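You operate a simulated robot arm through the tools that you are given. There is no shell and no other tool.

Carry out the task below with a simulated robot arm. There is one attempt and no reset: what you move stays moved.

Task
Grease the brass socket's mouth and press the new seal ring in.
Fine: cream brush from the black tub, stood back after; swing the arm over, push the orange plunger down, swing the arm back. Set down upright: cream brush. A coat counts when it lies all over at full strength: go over it till it gets no stronger.

The check looks at the end state, three seconds after you hand in, the way a careful person would. Anything else that was tipped, shoved, dropped, spilled or broken makes it a failure. A push-on lid holds only when it is set on centred and level and pressed home; a screw cap is set on level and turned clockwise until tight.

Robot
A 7-joint arm with a two-finger parallel gripper, fixed in place. Base frame: the origin is on the floor under the middle of its stand, x ahead of it, y to its left, z up; the work surface is at about z = 850. Units: mm, degrees, N and s.
With the tool pointing down near the work surface it reaches from about 240 to 680 mm from the base axis. Its first joint turns from -66.0 to 66.0 degrees. Payload 2.4 kg.
The tool frame sits at the grasp point between the pads (the TCP): z along the fingers, y along the line on which they close. The tips reach 30 mm beyond it. The gripper opens to 94 mm. The fingers are 28 mm wide and 10 mm thick; the gripper's body (50 by 96 mm) begins 55 mm behind the TCP.
Orientation is told as [roll, pitch, yaw] about the base's x, y, z axes, in that order, counted from this pose: with the fingers straight down and closing along the base's y, the tool's x points along the base's -x, its y along +y and its z along -z.

Tools
- The arm moves only by the tool jog_arm. Its argument "commands" is a list of rows, each a list of 7 numbers: the finger opening in m, from 0 to 0.094, then the shift along the base's x, y, z in m, then the turn, a rotation vector about the base's x, y, z in rad. In form: [[hand, x, y, z, rx, ry, rz], ...]. A call has 1 to 20 rows; each row is the pose to reach, as a shift and turn from the pose commanded when the call began. Each row takes 0.2 s and may step no farther than 50 mm and 8.6 degrees from the row before; otherwise, or with a gripper value out of range, the whole call is refused. A pose out of reach is approached as far as the arm can. The call stops where the force on the tool passes 40 N (or 10 N more than at its start, if that is more) or the arm is blocked; 0.2 s more then pass. The fingers move at their own pace (about 153 mm/s each) and stop on an object; they squeeze with about 39 N. The grip force told is the motor's: it shows also when the fingers shut on nothing. Time passes only in rows, and 0.2 s behind the last, so rows that repeat a pose let the fingers close. The reply holds the time, the measured pose of the TCP, the force on the tool along the base axes, the opening and the grip force, in the units named above and with some noise, with the torque about the TCP (base axes, N m) and any sound that the robot's microphone picked up.
- Cameras (640 x 400 px; columns grow to the right, rows downward): "scene" is fixed at [36.7, 469.6, 1453.7]; the picture's right is [-0.77, -0.64, 0.00], its down [-0.31, 0.37, -0.88] and it looks along [0.56, -0.68, -0.48] (base axes); focal length 320 px, centre (320, 200). "wrist" rides on the gripper at [76, 14, -103] in the tool frame; the picture's right is [-0.18, 0.98, 0.00], its down [-0.75, -0.14, -0.64] and it looks along [-0.63, -0.12, 0.77] (tool axes); focal length 243 px, centre (320, 200). There is no depth. A picture from a camera that has moved, and an enlarged one, comes with that camera's place and axes in the base frame and with its lens.
- snapshot(camera): a new picture of that camera. It takes no simulated time.
- enlarge(camera, box): a new picture of the part [left, top, right, bottom] of that camera's present view, enlarged. It takes no simulated time.
- sign_off(): hands the job in; it is judged then, once.

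Places have to be worked out from the pictures, the camera data and where the tool is seen. Open the gripper and draw the arm clear of the work before you hand the job in, unless the task says otherwise.

The tools are called after "Call:" as name(argument=value, ...) on one line, values as JSON. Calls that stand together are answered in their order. jog_arm: Moves the arm, as the interface text tells. Its arguments: {"type":"object","properties":{"commands":{"type":"array","items":{"type":"array","items":{"type":"number"}}}},"required":["commands"]} The other tools are called the same way: snapshot (camera) takes a picture; enlarge (camera, box) takes an enlarged picture of a part of a camera's view; sign_off () hands the job in.

At the start:

```text
time: 0.0
position: [275.5, -212.9, 1305.9]
ee_rot: [0.0, -0.1, 0.0]
force: [-0.4, 0.2, -0.1]
wrist_torque: [0.01, -0.03, 0.0]
opening: 94.1
gripper_force: 0.0
```

scene: 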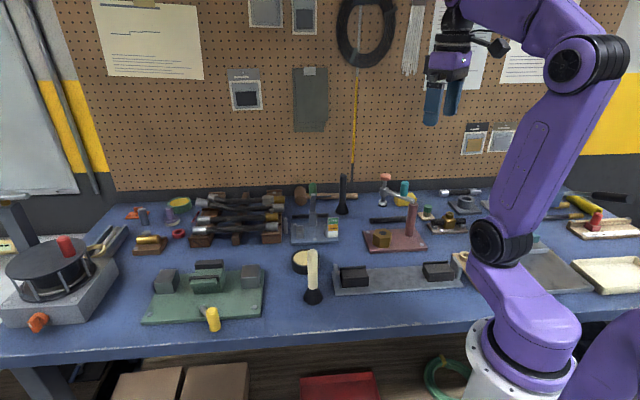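
wrist: 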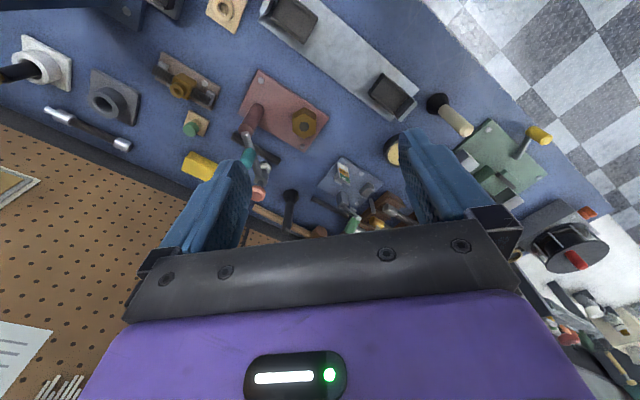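

I see the bench with many items; I'll look closer at the press (red plate with post, arm and brass socket) and the brushes and tub before moving.

Call:
enlarge(camera="scene", box=[280, 160, 480, 310])

Call:
enlarge(camera="wrist", box=[140, 40, 340, 220])

Call:
enlarge(camera="scene", box=[280, 230, 380, 310])

Call:
enlarge(camera="scene", box=[120, 170, 300, 260])

```text
2.67 times, centred on (380, 235) of scene
camera zoom: at [36.7, 469.6, 1453.7], right [-0.77, -0.64, 0.0], down [-0.31, 0.37, -0.88], along [0.56, -0.68, -0.48], focal length 853 px, centre (160, 107)
```

zoom: 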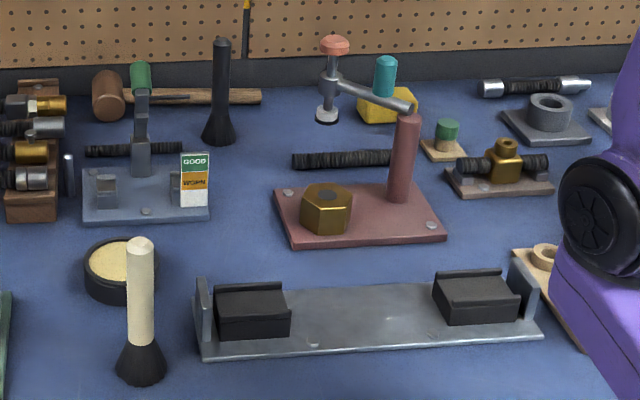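

```text
2.22 times, centred on (240, 130) of wrist
camera zoom: at [199.1, -198.4, 1409.1], right [0.18, 0.98, 0.0], down [0.75, -0.14, 0.64], along [0.63, -0.12, -0.77], focal length 539 px, centre (498, 356)
```

zoom: 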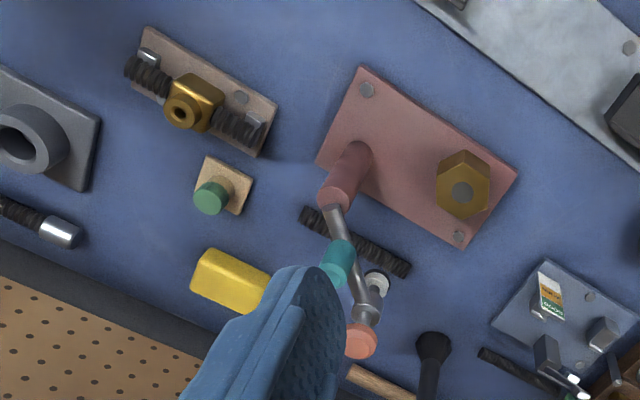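

```text
5.00 times, centred on (330, 270) of scene
camera zoom: at [36.7, 469.6, 1453.7], right [-0.77, -0.64, 0.0], down [-0.31, 0.37, -0.88], along [0.56, -0.68, -0.48], focal length 1600 px, centre (270, -150)
```

zoom: 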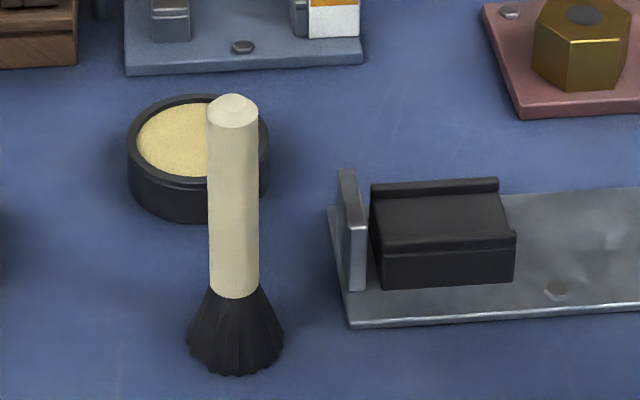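

```text
3.56 times, centred on (210, 215) of scene
camera zoom: at [36.7, 469.6, 1453.7], right [-0.77, -0.64, 0.0], down [-0.31, 0.37, -0.88], along [0.56, -0.68, -0.48], focal length 1138 px, centre (711, 147)
```

zoom: 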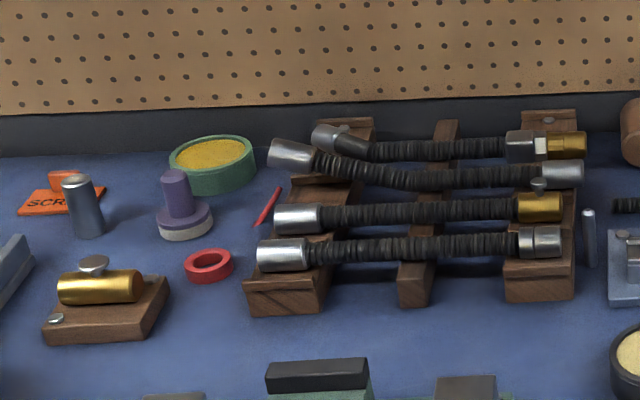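

The press has a swing arm with an orange-knobbed plunger; I need to see what's on the plunger's lower end and how the brass socket looks.

Call:
enlarge(camera="scene", box=[365, 165, 429, 205])

Call:
enlarge(camera="scene", box=[355, 215, 435, 265])

Call:
enlarge(camera="wrist", box=[230, 120, 300, 210])

Call:
enlarge(camera="wrist", box=[260, 70, 340, 150])

```text
10.00 times, centred on (397, 185) of scene
camera zoom: at [36.7, 469.6, 1453.7], right [-0.77, -0.64, 0.0], down [-0.31, 0.37, -0.88], along [0.56, -0.68, -0.48], focal length 3199 px, centre (-450, 350)
```

zoom: 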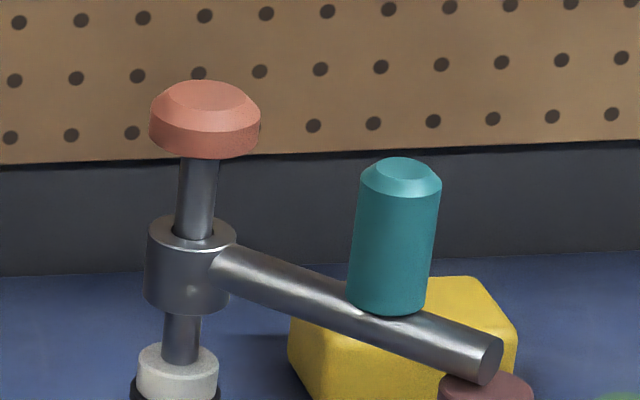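

```text
8.00 times, centred on (395, 240) of scene
camera zoom: at [36.7, 469.6, 1453.7], right [-0.77, -0.64, 0.0], down [-0.31, 0.37, -0.88], along [0.56, -0.68, -0.48], focal length 2559 px, centre (-280, -120)
```

zoom: 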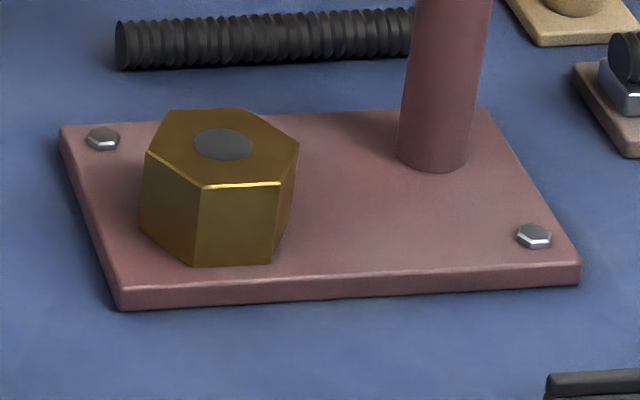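

```text
4.44 times, centred on (265, 165) of wrist
camera zoom: at [199.1, -198.4, 1409.1], right [0.18, 0.98, 0.0], down [0.75, -0.14, 0.64], along [0.63, -0.12, -0.77], focal length 1078 px, centre (564, 356)
```

zoom: 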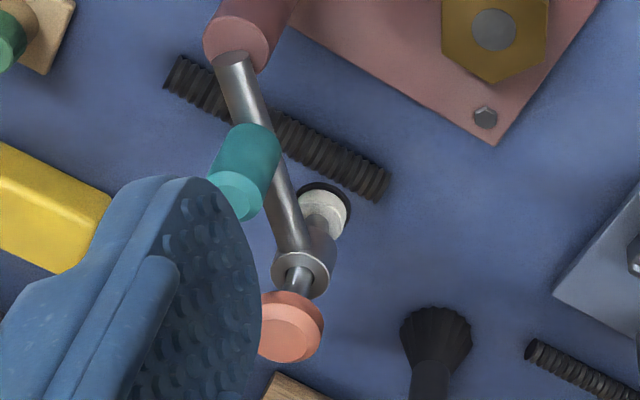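

```text
5.00 times, centred on (300, 110) of wrist
camera zoom: at [199.1, -198.4, 1409.1], right [0.18, 0.98, 0.0], down [0.75, -0.14, 0.64], along [0.63, -0.12, -0.77], focal length 1213 px, centre (420, 650)
```

zoom: 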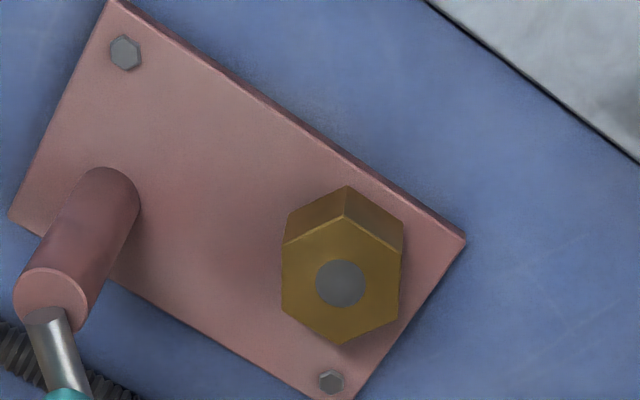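

The swing-arm plunger carries a white pad with a dark ring below (the new seal), teal handle on the arm; socket at about (406,-274,897), post about (362,-369), plunger about (468,-373). Cream brush is about (422,33), top z≈1003; black tub about (522,-50). I move above the brush to refine.

Call:
jog_arm(commands=[[0.094, 0.021, 0.035, -0.015, 0, 0, 0], [0.094, 0.042, 0.07, -0.035, 0, 0, 0], [0.094, 0.063, 0.105, -0.055, 0, 0, 0], [0.094, 0.084, 0.14, -0.08, 0, 0, 0], [0.094, 0.105, 0.175, -0.105, 0, 0, 0], [0.094, 0.126, 0.21, -0.13, 0, 0, 0], [0.094, 0.1465, 0.2459, -0.1559, 0, 0, 0], [0.094, 0.1465, 0.2459, -0.1759, 0, 0, 0]])

Call:
snapshot(camera="wrist")

Call:
snapshot(camera="scene")

```text
time: 1.8
position: [422.0, 33.6, 1130.8]
ee_rot: [0.0, -0.1, 0.0]
force: [0.9, 0.0, 0.2]
wrist_torque: [0.01, -0.02, 0.02]
opening: 94.0
gripper_force: 0.1
```

```text
taken
camera wrist: at [345.1, 47.7, 1232.4], right [0.18, 0.98, 0.0], down [0.75, -0.14, 0.64], along [0.63, -0.12, -0.77], focal length 243 px, centre (320, 200)
```

wrist: 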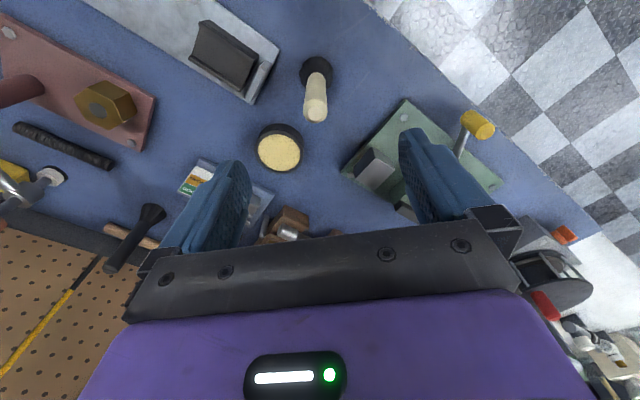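

```text
taken
```

scene: 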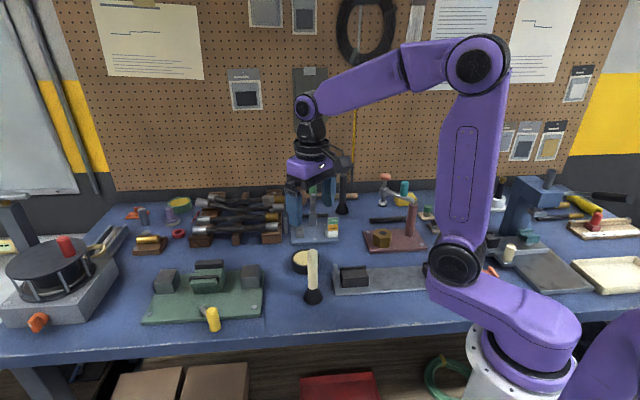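

The brush appears at the right place; I'll zoom in on it in the wrist view to refine its position along with the tub.

Call:
enlarge(camera="wrist", box=[240, 40, 360, 180])

Call:
enlarge(camera="wrist", box=[0, 40, 160, 220])

```text
2.86 times, centred on (300, 110) of wrist
camera zoom: at [345.1, 47.7, 1232.4], right [0.18, 0.98, 0.0], down [0.75, -0.14, 0.64], along [0.63, -0.12, -0.77], focal length 693 px, centre (377, 457)
```

zoom: 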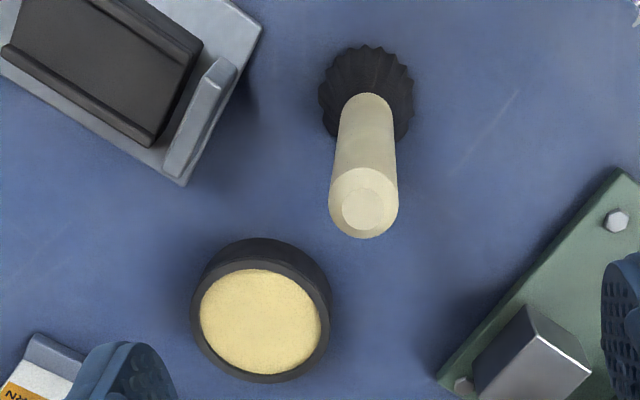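

```text
2.22 times, centred on (80, 130) of wrist
camera zoom: at [345.1, 47.7, 1232.4], right [0.18, 0.98, 0.0], down [0.75, -0.14, 0.64], along [0.63, -0.12, -0.77], focal length 539 px, centre (853, 356)
```

zoom: 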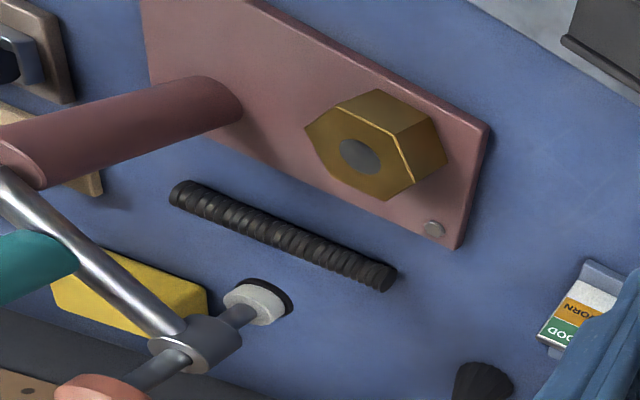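

From the wrist view the brush axis is at about (425,27) and the tub at about (526,-54). I descend to just above the handle to check alignment.

Call:
jog_arm(commands=[[0.094, 0.003, -0.006, -0.03, 0, 0, 0], [0.094, 0.003, -0.006, -0.06, 0, 0, 0], [0.094, 0.003, -0.006, -0.085, 0, 0, 0], [0.094, 0.003, -0.006, -0.085, 0, 0, 0]])

Call:
snapshot(camera="wrist")

Call:
snapshot(camera="scene")

```text
time: 2.8
position: [423.2, 27.0, 1045.9]
ee_rot: [0.1, 0.0, 0.0]
force: [0.6, 0.2, 1.1]
wrist_torque: [-0.01, 0.0, 0.03]
opening: 94.1
gripper_force: 0.1
```

```text
taken
camera wrist: at [348.3, 41.5, 1148.1], right [0.18, 0.98, 0.0], down [0.75, -0.14, 0.64], along [0.63, -0.12, -0.77], focal length 243 px, centre (320, 200)
```

wrist: 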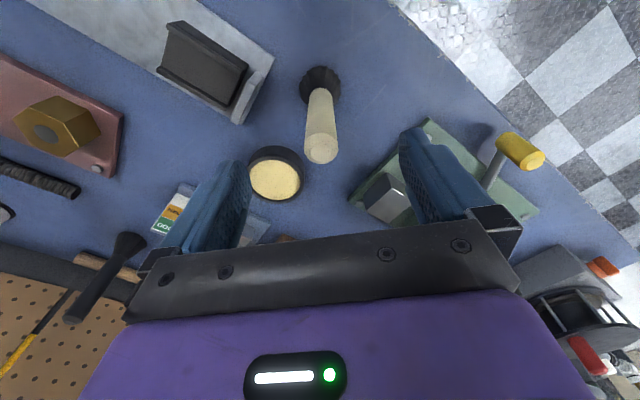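

```text
taken
```

scene: 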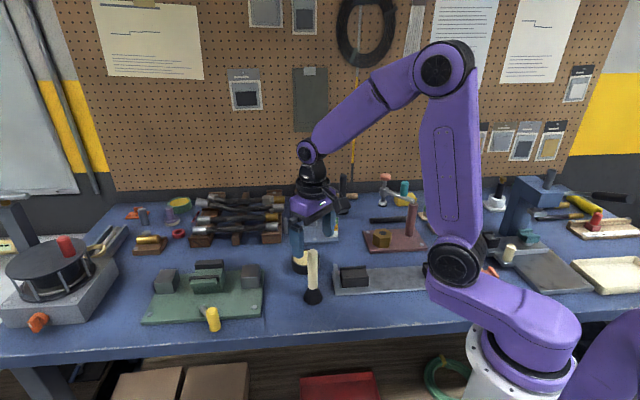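

I want to check the fingers relative to the brush in the scene view.

Call:
enlarge(camera="scene", box=[260, 180, 380, 310])

Call:
enlarge(camera="wrist", box=[230, 50, 430, 250])

```text
3.08 times, centred on (320, 245) of scene
camera zoom: at [36.7, 469.6, 1453.7], right [-0.77, -0.64, 0.0], down [-0.31, 0.37, -0.88], along [0.56, -0.68, -0.48], focal length 984 px, centre (320, 62)
```

zoom: 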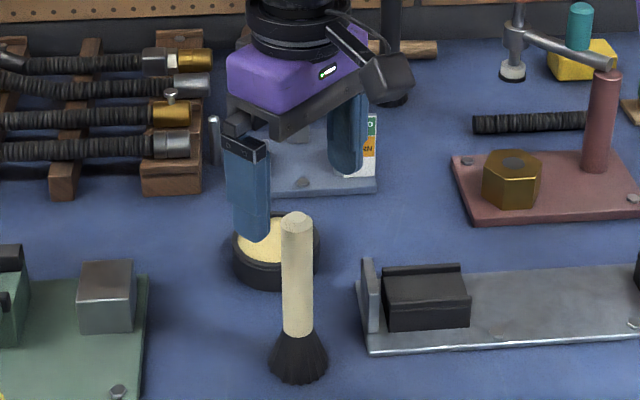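

```text
2.00 times, centred on (330, 150) of wrist
camera zoom: at [348.3, 41.5, 1148.1], right [0.18, 0.98, 0.0], down [0.75, -0.14, 0.64], along [0.63, -0.12, -0.77], focal length 485 px, centre (300, 300)
```

zoom: 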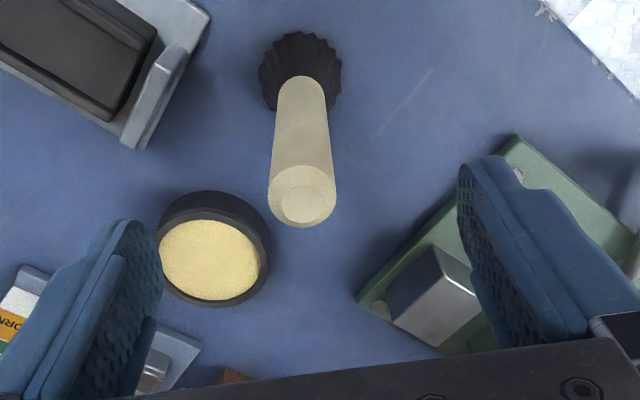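

The fingers straddle the brush centrally (brush axis ≈ (425,27.5)). I descend to TCP z≈962 and close on the handle.

Call:
jog_arm(commands=[[0.094, 0.001, 0.0005, -0.03, 0, 0, 0], [0.094, 0.001, 0.0005, -0.06, 0, 0, 0], [0.094, 0.001, 0.0005, -0.083, 0, 0, 0], [0.06, 0.001, 0.0005, -0.083, 0, 0, 0], [0.04, 0.001, 0.0005, -0.083, 0, 0, 0], [0.03, 0.001, 0.0005, -0.083, 0, 0, 0], [0.02, 0.001, 0.0005, -0.083, 0, 0, 0], [0.01, 0.001, 0.0005, -0.083, 0, 0, 0], [0.01, 0.001, 0.0005, -0.083, 0, 0, 0]])

Call:
snapshot(camera="wrist")

Call:
enlarge(camera="scene", box=[260, 180, 380, 310])

```text
time: 4.8
position: [426.5, 28.2, 963.4]
ee_rot: [0.0, 0.1, 0.0]
force: [-0.2, -1.0, 0.0]
wrist_torque: [-0.02, -0.02, 0.0]
opening: 24.0
gripper_force: 38.8
```

```text
taken
camera wrist: at [349.6, 42.1, 1065.9], right [0.18, 0.98, 0.0], down [0.75, -0.14, 0.64], along [0.63, -0.12, -0.77], focal length 243 px, centre (320, 200)
```

wrist: 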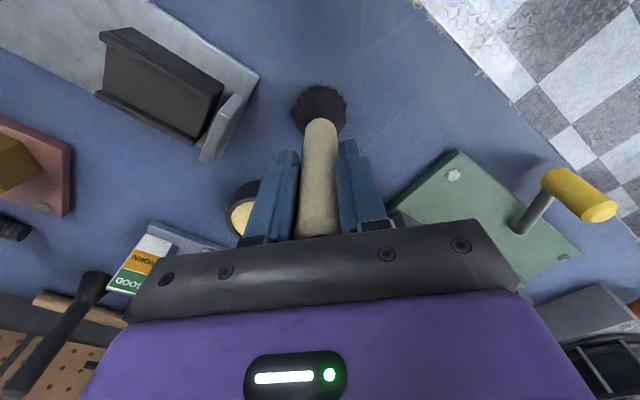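

```text
3.08 times, centred on (320, 245) of scene
camera zoom: at [36.7, 469.6, 1453.7], right [-0.77, -0.64, 0.0], down [-0.31, 0.37, -0.88], along [0.56, -0.68, -0.48], focal length 984 px, centre (320, 62)
```

zoom: 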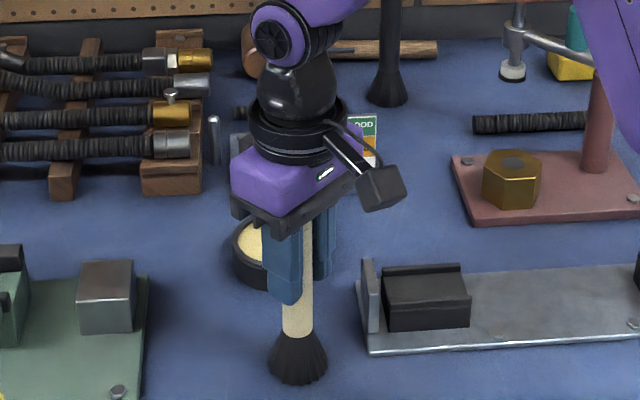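

Gripped (24 mm handle). I lift 80 mm and carry it over the tub centre (526,-54), then check before dipping.

Call:
jog_arm(commands=[[0.01, 0, 0, 0.03, 0, 0, 0], [0.01, 0, 0, 0.06, 0, 0, 0], [0.01, 0, 0, 0.085, 0, 0, 0], [0.01, 0.025, -0.0205, 0.085, 0, 0, 0], [0.01, 0.05, -0.041, 0.085, 0, 0, 0], [0.01, 0.075, -0.0615, 0.085, 0, 0, 0], [0.01, 0.1, -0.082, 0.085, 0, 0, 0], [0.01, 0.1, -0.082, 0.085, 0, 0, 0]])

Call:
snapshot(camera="wrist")

Call:
enlarge(camera="scene", box=[240, 150, 380, 310])

```text
time: 6.6
position: [525.7, -52.8, 1049.2]
ee_rot: [0.0, 0.0, 0.2]
force: [-0.8, 0.4, -1.2]
wrist_torque: [0.01, -0.02, -0.02]
opening: 24.0
gripper_force: 39.5
```

```text
taken
camera wrist: at [449.8, -39.5, 1151.2], right [0.18, 0.98, 0.0], down [0.75, -0.14, 0.64], along [0.63, -0.12, -0.77], focal length 243 px, centre (320, 200)
```

wrist: 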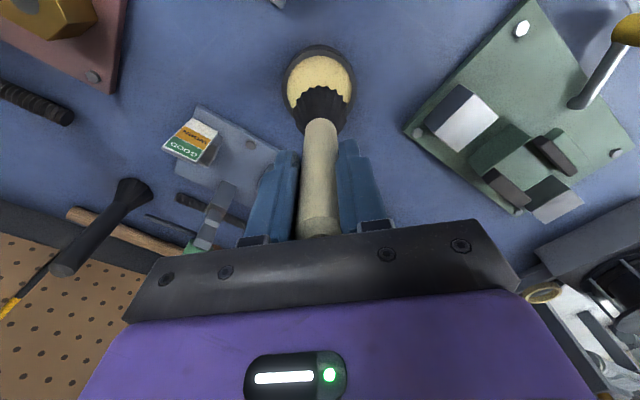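

```text
2.50 times, centred on (310, 230) of scene
camera zoom: at [36.7, 469.6, 1453.7], right [-0.77, -0.64, 0.0], down [-0.31, 0.37, -0.88], along [0.56, -0.68, -0.48], focal length 800 px, centre (345, 125)
```

zoom: 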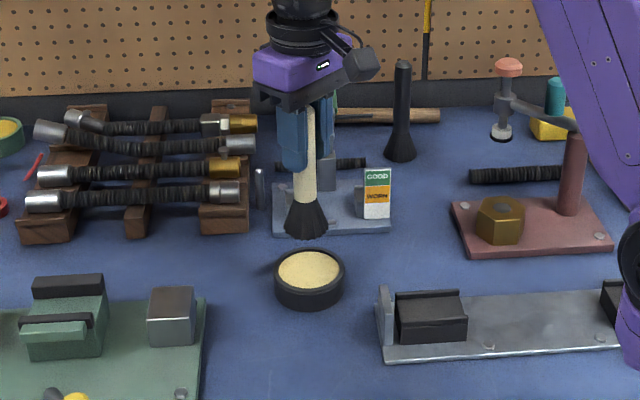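

Brush hangs above the tub; I zoom in to confirm the tub centre relative to the brush axis before lowering.

Call:
enlarge(camera="wrist", box=[250, 30, 390, 150])

Call:
enlarge(camera="scene", box=[280, 210, 340, 280])

```text
3.33 times, centred on (320, 90) of wrist
camera zoom: at [449.8, -39.5, 1151.2], right [0.18, 0.98, 0.0], down [0.75, -0.14, 0.64], along [0.63, -0.12, -0.77], focal length 809 px, centre (320, 567)
```

zoom: 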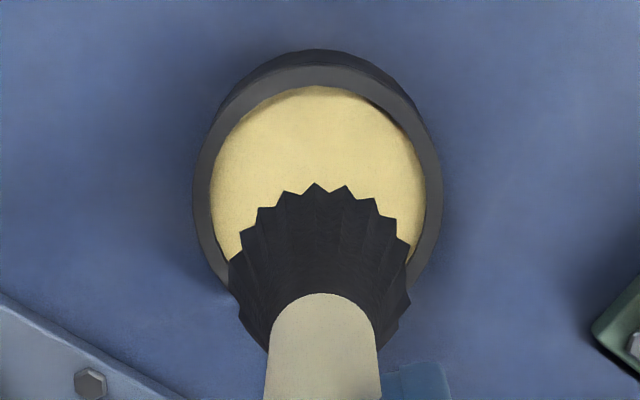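

```text
5.71 times, centred on (310, 245) of scene
camera zoom: at [36.7, 469.6, 1453.7], right [-0.77, -0.64, 0.0], down [-0.31, 0.37, -0.88], along [0.56, -0.68, -0.48], focal length 1828 px, centre (377, -57)
```

zoom: 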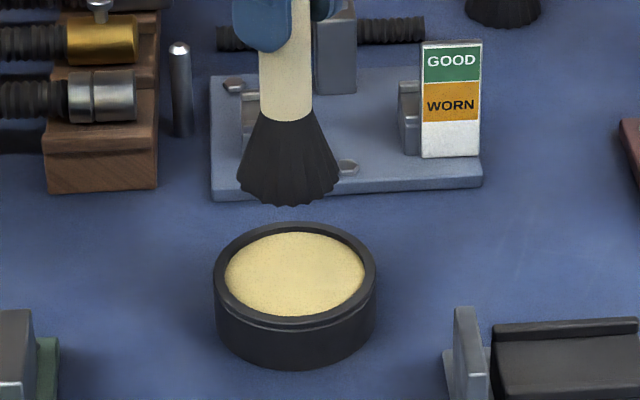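

Tub centre refined to about (528,-56), cream level about z 868. I dip the bristles slowly about 6 mm into the cream with a small stir, then lift.

Call:
jog_arm(commands=[[0.01, 0.002, -0.0015, -0.02, 0, 0, 0], [0.01, 0.002, -0.0015, -0.045, 0, 0, 0], [0.01, 0.002, -0.0015, -0.06, 0, 0, 0], [0.01, 0.002, -0.0015, -0.066, 0, 0, 0], [0.01, 0.002, -0.0015, -0.07, 0, 0, 0], [0.01, 0.002, -0.0015, -0.073, 0, 0, 0], [0.01, 0.002, -0.0015, -0.073, 0, 0, 0]])

Call:
enlarge(camera="scene", box=[270, 210, 350, 290])

Call:
snapshot(camera="wrist")

```text
time: 8.2
position: [528.9, -55.1, 976.3]
ee_rot: [0.0, -0.2, 0.0]
force: [4.5, 1.5, 26.3]
wrist_torque: [0.43, -0.32, -0.04]
opening: 23.7
gripper_force: 39.1
```

```text
5.00 times, centred on (310, 250) of scene
camera zoom: at [36.3, 469.7, 1453.7], right [-0.77, -0.64, 0.0], down [-0.31, 0.37, -0.88], along [0.56, -0.68, -0.48], focal length 1600 px, centre (370, -50)
```

zoom: 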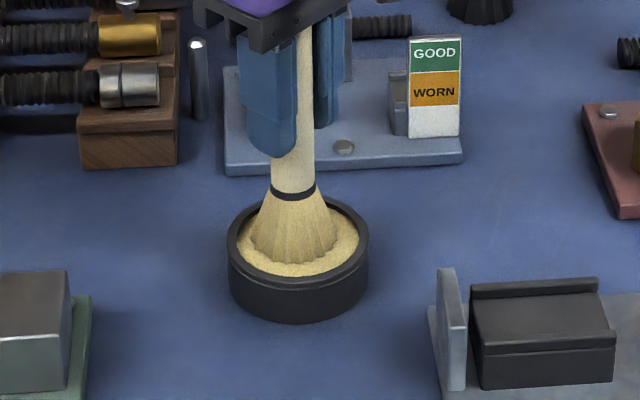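

```text
taken
camera wrist: at [452.2, -41.6, 1078.1], right [0.18, 0.98, 0.0], down [0.75, -0.14, 0.65], along [0.64, -0.12, -0.76], focal length 243 px, centre (320, 200)
```

wrist: 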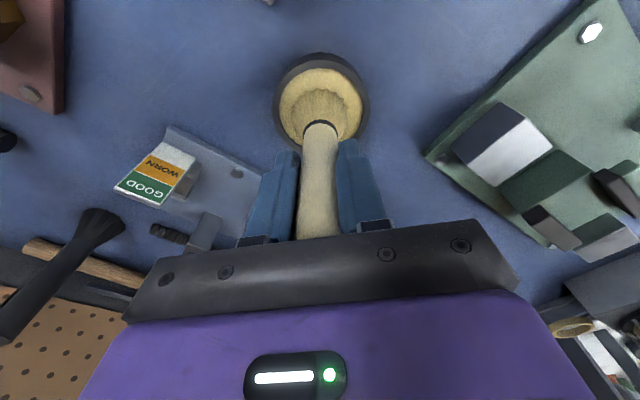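

Bristles turned cream (loaded), force 26 N shows it's bottomed on the cream. I lift straight out and carry it high toward the socket, stopping short to refine the socket position.

Call:
jog_arm(commands=[[0.01, 0, 0, 0.015, 0, 0, 0], [0.01, 0, 0, 0.04, 0, 0, 0], [0.01, 0, 0, 0.075, 0, 0, 0], [0.01, 0, 0, 0.106, 0, 0, 0], [0.01, -0.017, -0.03, 0.106, 0, 0, 0], [0.01, -0.034, -0.06, 0.106, 0, 0, 0], [0.01, -0.051, -0.09, 0.106, 0, 0, 0], [0.01, -0.068, -0.12, 0.106, 0, 0, 0], [0.01, -0.085, -0.15, 0.106, 0, 0, 0], [0.01, -0.102, -0.18, 0.106, 0, 0, 0], [0.01, -0.102, -0.18, 0.106, 0, 0, 0]])

Call:
snapshot(camera="wrist")

Call:
snapshot(camera="scene")

```text
time: 10.6
position: [425.5, -234.8, 1080.9]
ee_rot: [0.0, 0.0, 0.1]
force: [-0.1, -0.1, -0.3]
wrist_torque: [-0.04, -0.01, 0.0]
opening: 23.3
gripper_force: 39.4
```

```text
taken
camera wrist: at [350.1, -221.5, 1183.3], right [0.18, 0.98, 0.0], down [0.75, -0.14, 0.64], along [0.63, -0.12, -0.77], focal length 243 px, centre (320, 200)
```

wrist: 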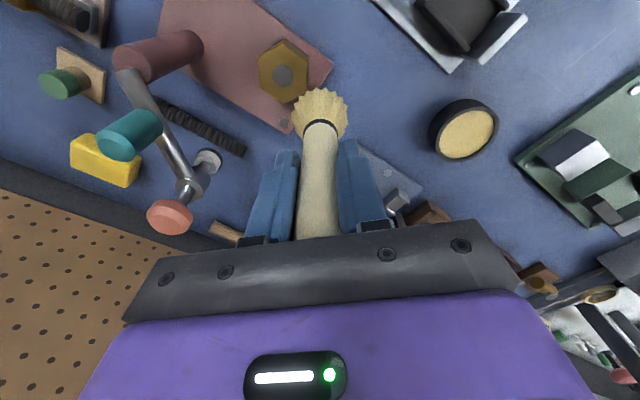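

```text
taken
```

scene: 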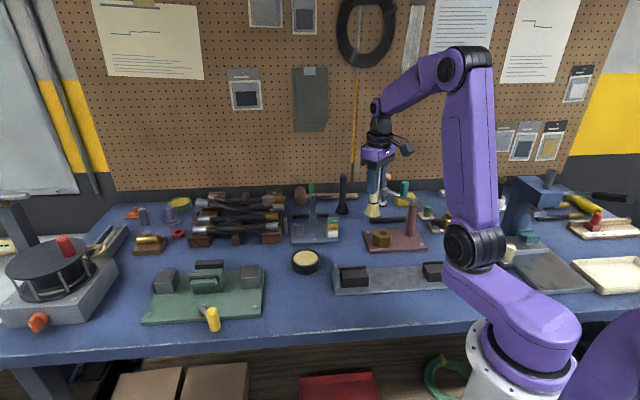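

Now zoom on the socket from the wrist to refine its centre.

Call:
enlarge(camera="wrist", box=[240, 20, 360, 150])

Call:
enlarge(camera="wrist", box=[100, 30, 260, 250])

Call:
enlarge(camera="scene", box=[340, 140, 440, 260])

```text
3.08 times, centred on (300, 85) of wrist
camera zoom: at [350.1, -221.5, 1183.3], right [0.18, 0.98, 0.0], down [0.75, -0.14, 0.64], along [0.63, -0.12, -0.77], focal length 746 px, centre (382, 554)
```

zoom: 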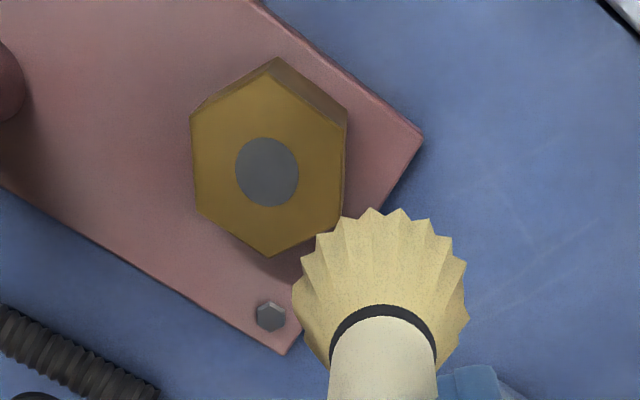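

```text
1.82 times, centred on (180, 140) of wrist
camera zoom: at [350.1, -221.5, 1183.3], right [0.18, 0.98, 0.0], down [0.75, -0.14, 0.64], along [0.63, -0.12, -0.77], focal length 441 px, centre (574, 309)
```

zoom: 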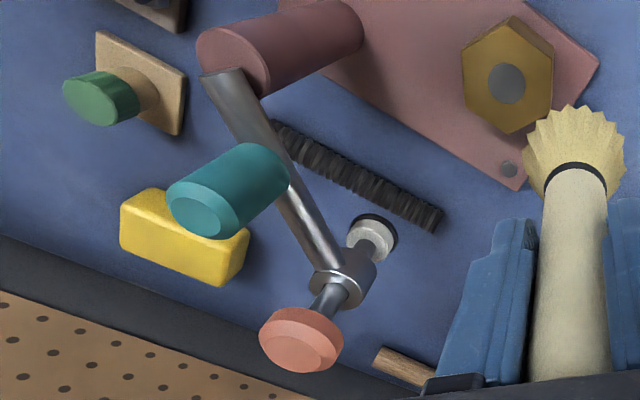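

```text
3.33 times, centred on (390, 200) of scene
camera zoom: at [36.7, 469.6, 1453.7], right [-0.77, -0.64, 0.0], down [-0.31, 0.37, -0.88], along [0.56, -0.68, -0.48], focal length 1066 px, centre (87, 200)
```

zoom: 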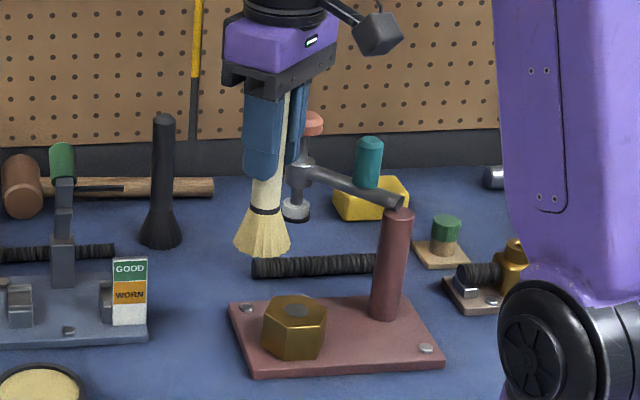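

Socket mouth refined to (407,-273.5), 22 mm wide grey disc. I move over it and lower to just above the mouth.

Call:
jog_arm(commands=[[0.01, -0.01, -0.019, 0, 0, 0, 0], [0.01, -0.019, -0.0375, 0, 0, 0, 0], [0.01, -0.019, -0.0375, -0.03, 0, 0, 0], [0.01, -0.019, -0.0375, -0.055, 0, 0, 0], [0.01, -0.019, -0.0375, -0.065, 0, 0, 0], [0.01, -0.019, -0.0375, -0.065, 0, 0, 0]])

Call:
enlarge(camera="scene", box=[340, 160, 440, 260])

Call:
snapshot(camera="wrist")

```text
time: 12.0
position: [408.2, -272.9, 1016.0]
ee_rot: [0.0, 0.1, 0.0]
force: [0.8, 0.4, -1.1]
wrist_torque: [0.03, 0.0, 0.03]
opening: 23.6
gripper_force: 38.9
```

```text
4.00 times, centred on (390, 210) of scene
camera zoom: at [36.7, 469.6, 1453.7], right [-0.77, -0.64, 0.0], down [-0.31, 0.37, -0.88], along [0.56, -0.68, -0.48], focal length 1280 px, centre (40, 160)
```

zoom: 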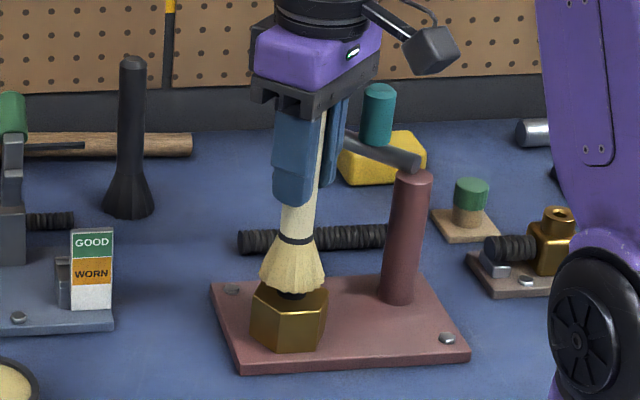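

```text
taken
camera wrist: at [331.0, -259.2, 1118.1], right [0.18, 0.98, 0.0], down [0.75, -0.14, 0.64], along [0.63, -0.12, -0.77], focal length 243 px, centre (320, 200)
```

wrist: 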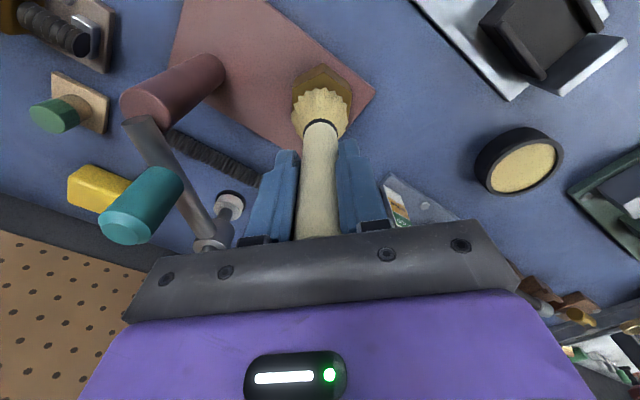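

No contact yet; bristles hover ~10 mm above the socket. I lower in small steps watching the force.

Call:
jog_arm(commands=[[0.01, 0, 0, -0.003, 0, 0, 0], [0.01, 0, 0, -0.006, 0, 0, 0], [0.01, 0, 0, -0.006, 0, 0, 0]])

Call:
enlarge(camera="scene", box=[360, 200, 420, 250])

```text
time: 12.8
position: [406.8, -271.9, 1010.1]
ee_rot: [-0.1, 0.1, 0.0]
force: [-0.2, -0.2, -0.7]
wrist_torque: [0.01, -0.02, -0.02]
opening: 23.3
gripper_force: 39.0
```

```text
8.00 times, centred on (390, 225) of scene
camera zoom: at [36.7, 469.6, 1453.7], right [-0.77, -0.64, 0.0], down [-0.31, 0.37, -0.88], along [0.56, -0.68, -0.48], focal length 2559 px, centre (-240, 0)
```

zoom: 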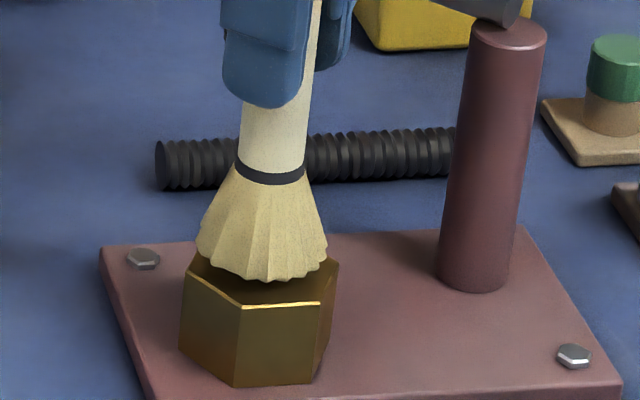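

Bristles nearly touching and centred. I lower a few more millimetres in 1.5 mm steps.

Call:
jog_arm(commands=[[0.01, 0, 0, -0.0015, 0, 0, 0], [0.01, 0, 0, -0.003, 0, 0, 0], [0.01, 0, 0, -0.0045, 0, 0, 0], [0.01, 0, 0, -0.0045, 0, 0, 0]])

Call:
enlarge(camera="scene", box=[360, 200, 420, 250])

```text
time: 13.8
position: [407.4, -273.0, 1004.8]
ee_rot: [-0.1, 0.0, -0.1]
force: [0.5, -0.5, -0.6]
wrist_torque: [0.02, -0.01, 0.01]
opening: 23.2
gripper_force: 38.7
```

```text
8.00 times, centred on (390, 225) of scene
camera zoom: at [36.7, 469.6, 1453.7], right [-0.77, -0.64, 0.0], down [-0.31, 0.37, -0.88], along [0.56, -0.68, -0.48], focal length 2559 px, centre (-240, 0)
```

zoom: 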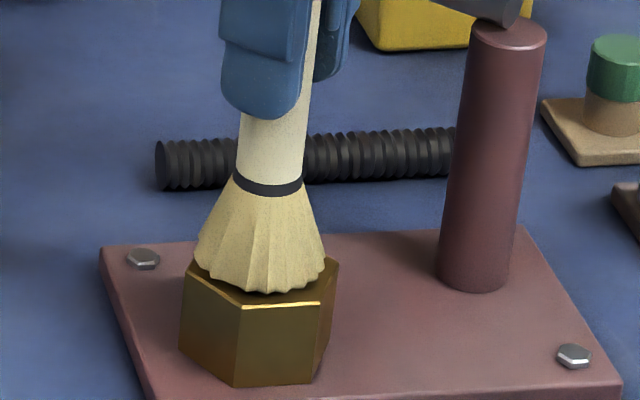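

Still no contact force; continue lowering 2 mm at a time.

Call:
jog_arm(commands=[[0.01, 0, 0, -0.0015, 0, 0, 0], [0.01, 0, 0, -0.003, 0, 0, 0], [0.01, 0, 0, -0.003, 0, 0, 0]])

```text
time: 14.6
position: [405.9, -272.5, 1002.2]
ee_rot: [-0.1, -0.1, 0.0]
force: [-4.5, 4.0, 23.3]
wrist_torque: [0.32, 0.25, -0.07]
opening: 23.7
gripper_force: 38.5
```

Contact at TCP z≈1003 with 23 N. I ease up half a millimetre and brush in small circles around the mouth.

Call:
jog_arm(commands=[[0.01, 0.003, 0, 0.0006, 0, 0, 0], [0.01, 0.006, 0, 0.0006, 0, 0, 0], [0.01, 0.0042, 0.0042, 0.0006, 0, 0, 0], [0.01, 0, 0.006, 0.0006, 0, 0, 0], [0.01, -0.0042, 0.0042, 0.0006, 0, 0, 0], [0.01, -0.006, 0, 0.0006, 0, 0, 0], [0.01, -0.0042, -0.0042, 0.0006, 0, 0, 0], [0.01, 0, -0.006, 0.0006, 0, 0, 0], [0.01, 0.0042, -0.0042, 0.0006, 0, 0, 0], [0.01, 0.006, 0, 0.0006, 0, 0, 0], [0.01, 0.0042, 0.0042, 0.0006, 0, 0, 0], [0.01, 0, 0.006, 0.0006, 0, 0, 0], [0.01, -0.0042, 0.0042, 0.0006, 0, 0, 0], [0.01, -0.006, 0, 0.0006, 0, 0, 0], [0.01, -0.0042, -0.0042, 0.0006, 0, 0, 0], [0.01, 0, -0.006, 0.0006, 0, 0, 0], [0.01, 0.0042, -0.0042, 0.0006, 0, 0, 0], [0.01, 0, 0, 0.0006, 0, 0, 0]])

Call:
enlarge(camera="scene", box=[360, 200, 420, 250])

```text
time: 18.4
position: [407.1, -272.6, 1002.6]
ee_rot: [0.0, -0.1, 0.1]
force: [0.7, -0.9, 3.6]
wrist_torque: [-0.05, -0.2, -0.01]
opening: 23.4
gripper_force: 39.0
```

```text
8.00 times, centred on (390, 225) of scene
camera zoom: at [36.7, 469.6, 1453.7], right [-0.77, -0.64, 0.0], down [-0.31, 0.37, -0.88], along [0.56, -0.68, -0.48], focal length 2559 px, centre (-240, 0)
```

zoom: 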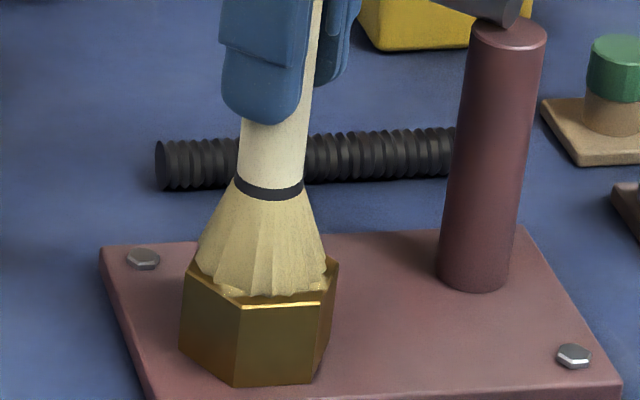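

Two circles done in contact. I lift the brush and shift it aside to look at the coat.

Call:
jog_arm(commands=[[0.01, 0, 0, 0.01, 0, 0, 0], [0.01, 0, 0, 0.03, 0, 0, 0], [0.01, 0.006, 0.02, 0.05, 0, 0, 0], [0.01, 0.015, 0.045, 0.06, 0, 0, 0], [0.01, 0.02, 0.065, 0.06, 0, 0, 0], [0.01, 0.02, 0.065, 0.06, 0, 0, 0]])

Call:
snapshot(camera="wrist")

Call:
enlarge(camera="scene", box=[360, 200, 420, 250])

```text
time: 19.8
position: [427.9, -208.1, 1062.4]
ee_rot: [0.0, 0.0, 0.0]
force: [-0.4, 0.4, -0.9]
wrist_torque: [0.0, 0.0, 0.04]
opening: 23.5
gripper_force: 39.0
```

```text
taken
camera wrist: at [350.6, -193.8, 1165.1], right [0.18, 0.98, 0.0], down [0.75, -0.14, 0.64], along [0.63, -0.12, -0.77], focal length 243 px, centre (320, 200)
```

wrist: 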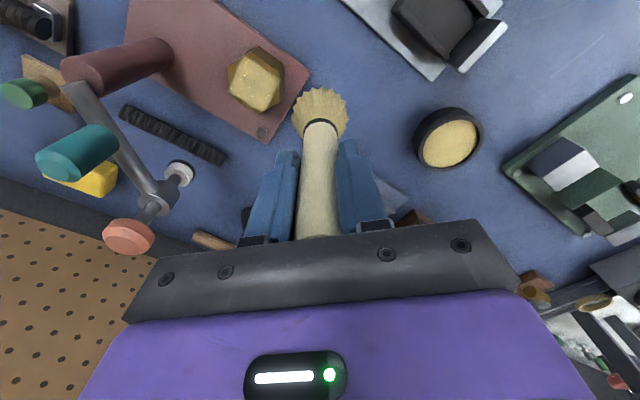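

```text
8.00 times, centred on (390, 225) of scene
camera zoom: at [36.7, 469.6, 1453.7], right [-0.77, -0.64, 0.0], down [-0.31, 0.37, -0.88], along [0.56, -0.68, -0.48], focal length 2559 px, centre (-240, 0)
```

zoom: 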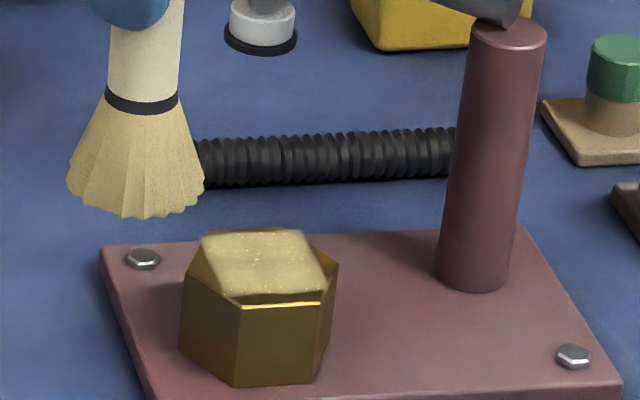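

Call:
enlarge(camera="wrist", box=[210, 30, 310, 130])

Call:
enlarge(camera="scene", box=[370, 222, 404, 250])

```text
4.00 times, centred on (260, 80) of wrist
camera zoom: at [350.6, -193.8, 1165.1], right [0.18, 0.98, 0.0], down [0.75, -0.14, 0.64], along [0.63, -0.12, -0.77], focal length 970 px, centre (560, 680)
```

zoom: 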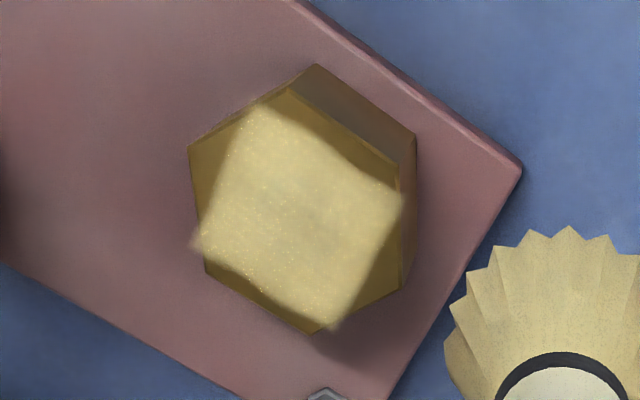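

```text
14.29 times, centred on (387, 236) of scene
camera zoom: at [36.7, 469.6, 1453.7], right [-0.77, -0.64, 0.0], down [-0.31, 0.37, -0.88], along [0.56, -0.68, -0.48], focal length 4570 px, centre (-637, -314)
```

zoom: 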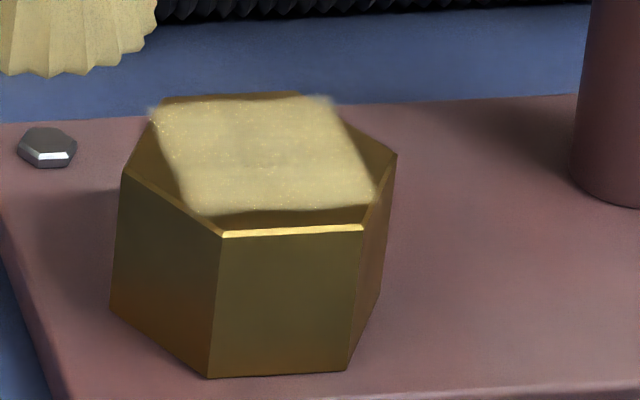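

A coat patch covers the top, softer at some corners and with a slightly thinner centre. I'll go over it again with wider circles and compare.

Call:
jog_arm(commands=[[0.01, -0.01, -0.0325, 0, 0, 0, 0], [0.01, -0.02, -0.065, 0, 0, 0, 0], [0.01, -0.02, -0.065, -0.03, 0, 0, 0], [0.01, -0.02, -0.065, -0.052, 0, 0, 0], [0.01, -0.02, -0.065, -0.058, 0, 0, 0], [0.01, -0.02, -0.065, -0.0602, 0, 0, 0], [0.01, -0.012, -0.065, -0.0602, 0, 0, 0], [0.01, -0.0144, -0.0594, -0.0602, 0, 0, 0], [0.01, -0.02, -0.057, -0.0602, 0, 0, 0], [0.01, -0.0256, -0.0594, -0.0602, 0, 0, 0], [0.01, -0.028, -0.065, -0.0602, 0, 0, 0], [0.01, -0.0256, -0.0706, -0.0602, 0, 0, 0], [0.01, -0.02, -0.073, -0.0602, 0, 0, 0], [0.01, -0.0144, -0.0706, -0.0602, 0, 0, 0], [0.01, -0.01, -0.065, -0.0602, 0, 0, 0], [0.01, -0.02, -0.055, -0.0602, 0, 0, 0], [0.01, -0.03, -0.065, -0.0602, 0, 0, 0], [0.01, -0.02, -0.075, -0.0602, 0, 0, 0], [0.01, -0.02, -0.065, -0.0602, 0, 0, 0]])

```text
time: 23.8
position: [406.5, -274.8, 1002.5]
ee_rot: [-0.1, -0.2, 0.0]
force: [0.1, -3.3, 7.7]
wrist_torque: [-0.27, -0.2, -0.06]
opening: 23.7
gripper_force: 38.9
```

Still in light contact (~8 N). I do another mixed stroke set, then lift and look.

Call:
jog_arm(commands=[[0.01, 0.005, 0.005, -0.0003, 0, 0, 0], [0.01, 0.01, 0.01, -0.0003, 0, 0, 0], [0.01, 0, 0, -0.0003, 0, 0, 0], [0.01, -0.01, -0.01, -0.0003, 0, 0, 0], [0.01, 0, 0, -0.0003, 0, 0, 0], [0.01, 0.01, -0.01, -0.0003, 0, 0, 0], [0.01, 0, 0, -0.0003, 0, 0, 0], [0.01, -0.01, 0.01, -0.0003, 0, 0, 0], [0.01, 0, 0, -0.0003, 0, 0, 0], [0.01, 0, 0, 0.01, 0, 0, 0], [0.01, 0, 0, 0.03, 0, 0, 0], [0.01, 0.006, 0.02, 0.05, 0, 0, 0], [0.01, 0.015, 0.045, 0.0602, 0, 0, 0], [0.01, 0.02, 0.065, 0.0602, 0, 0, 0], [0.01, 0.02, 0.065, 0.0602, 0, 0, 0]])

Call:
enlarge(camera="wrist", box=[210, 30, 310, 130])

Call:
enlarge(camera="scene", box=[370, 222, 404, 250])

```text
time: 27.0
position: [426.8, -207.7, 1063.6]
ee_rot: [0.0, 0.0, 0.0]
force: [-0.9, -0.7, -0.9]
wrist_torque: [-0.05, 0.0, 0.02]
opening: 23.5
gripper_force: 39.2
```

```text
4.00 times, centred on (260, 80) of wrist
camera zoom: at [350.9, -193.6, 1165.5], right [0.18, 0.98, 0.0], down [0.75, -0.14, 0.64], along [0.63, -0.12, -0.77], focal length 970 px, centre (560, 680)
```

zoom: 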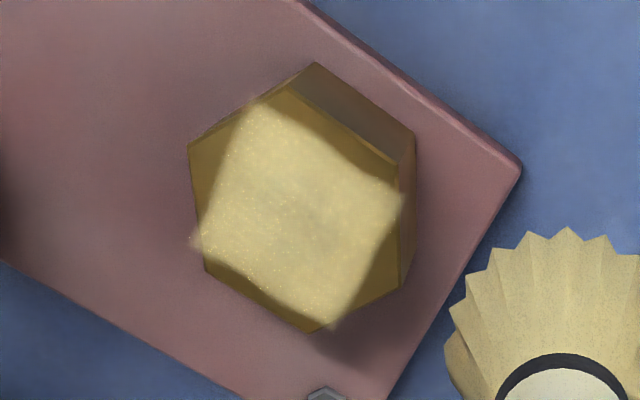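

```text
14.29 times, centred on (387, 236) of scene
camera zoom: at [36.7, 469.6, 1453.7], right [-0.77, -0.64, 0.0], down [-0.31, 0.37, -0.88], along [0.56, -0.68, -0.48], focal length 4570 px, centre (-637, -314)
```

zoom: 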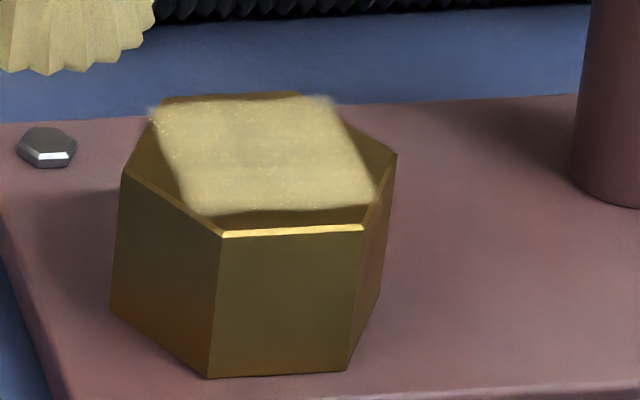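

The centre got a bit stronger than before. I'll take a closer reference of the coat, then reload and go over again to see if it still strengthens.

Call:
enlarge(camera="wrist", box=[236, 46, 288, 118])

Call:
enlarge(camera="scene", box=[374, 226, 396, 242])

Call:
enlarge(camera="scene", box=[280, 235, 330, 280])

```text
5.56 times, centred on (262, 82) of wrist
camera zoom: at [350.9, -193.6, 1165.5], right [0.18, 0.98, 0.0], down [0.75, -0.14, 0.64], along [0.63, -0.12, -0.77], focal length 1348 px, centre (642, 856)
```

zoom: 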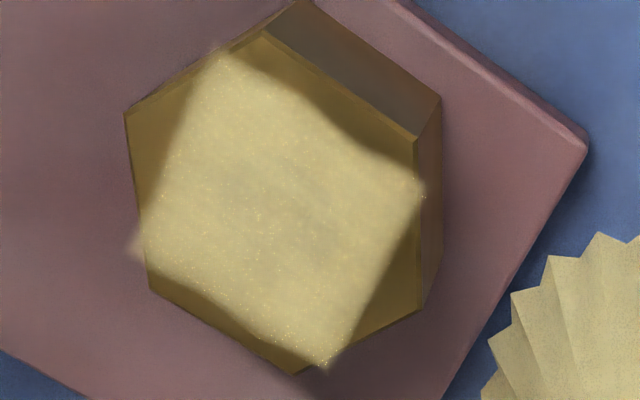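

```text
16.00 times, centred on (385, 234) of scene
camera zoom: at [36.7, 469.6, 1453.7], right [-0.77, -0.64, 0.0], down [-0.31, 0.37, -0.88], along [0.56, -0.68, -0.48], focal length 5119 px, centre (-720, -344)
```

zoom: 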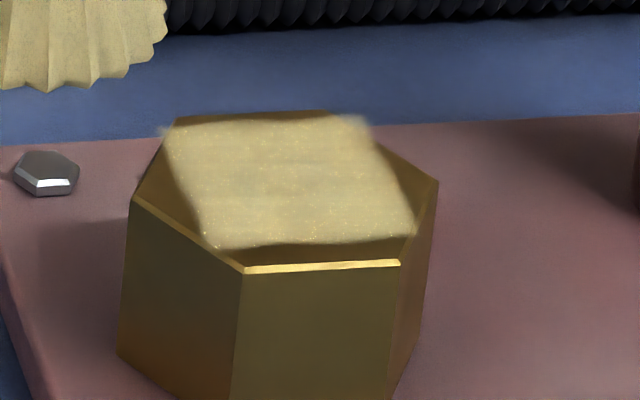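

```text
8.89 times, centred on (305, 258) of scene
camera zoom: at [36.7, 469.6, 1453.7], right [-0.77, -0.64, 0.0], down [-0.31, 0.37, -0.88], along [0.56, -0.68, -0.48], focal length 2844 px, centre (453, -311)
```

zoom: 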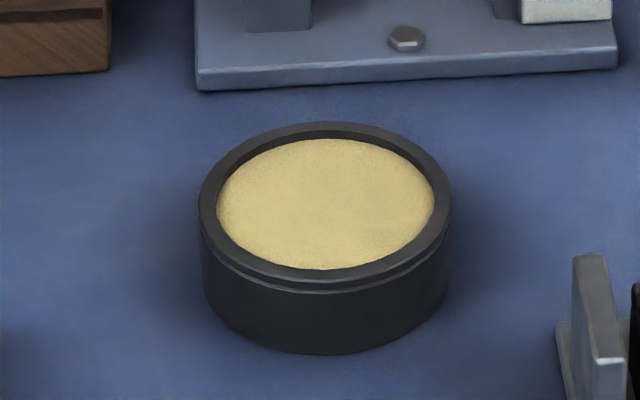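

The coat looks nearly opaque with slight variation in the middle. To be certain I reload the brush: carry it back over the tub and dip lightly (contact expected at TCP z≈976).

Call:
jog_arm(commands=[[0.01, 0.0, 0.0, 0.018, 0, 0, 0], [0.01, 0.017, 0.026, 0.018, 0, 0, 0], [0.01, 0.034, 0.051, 0.018, 0, 0, 0], [0.01, 0.051, 0.077, 0.018, 0, 0, 0], [0.01, 0.068, 0.102, 0.018, 0, 0, 0], [0.01, 0.085, 0.128, 0.018, 0, 0, 0], [0.01, 0.101, 0.1525, 0.018, 0, 0, 0], [0.01, 0.101, 0.1525, -0.02, 0, 0, 0], [0.01, 0.101, 0.1525, -0.055, 0, 0, 0], [0.01, 0.101, 0.1525, -0.078, 0, 0, 0], [0.01, 0.101, 0.1525, -0.084, 0, 0, 0], [0.01, 0.101, 0.1525, -0.0865, 0, 0, 0], [0.01, 0.101, 0.1525, -0.0865, 0, 0, 0]])

```text
time: 29.8
position: [528.6, -54.8, 978.5]
ee_rot: [0.0, -0.2, 0.0]
force: [-5.9, -0.1, 27.5]
wrist_torque: [-0.1, 0.48, -0.02]
opening: 23.5
gripper_force: 38.9
```

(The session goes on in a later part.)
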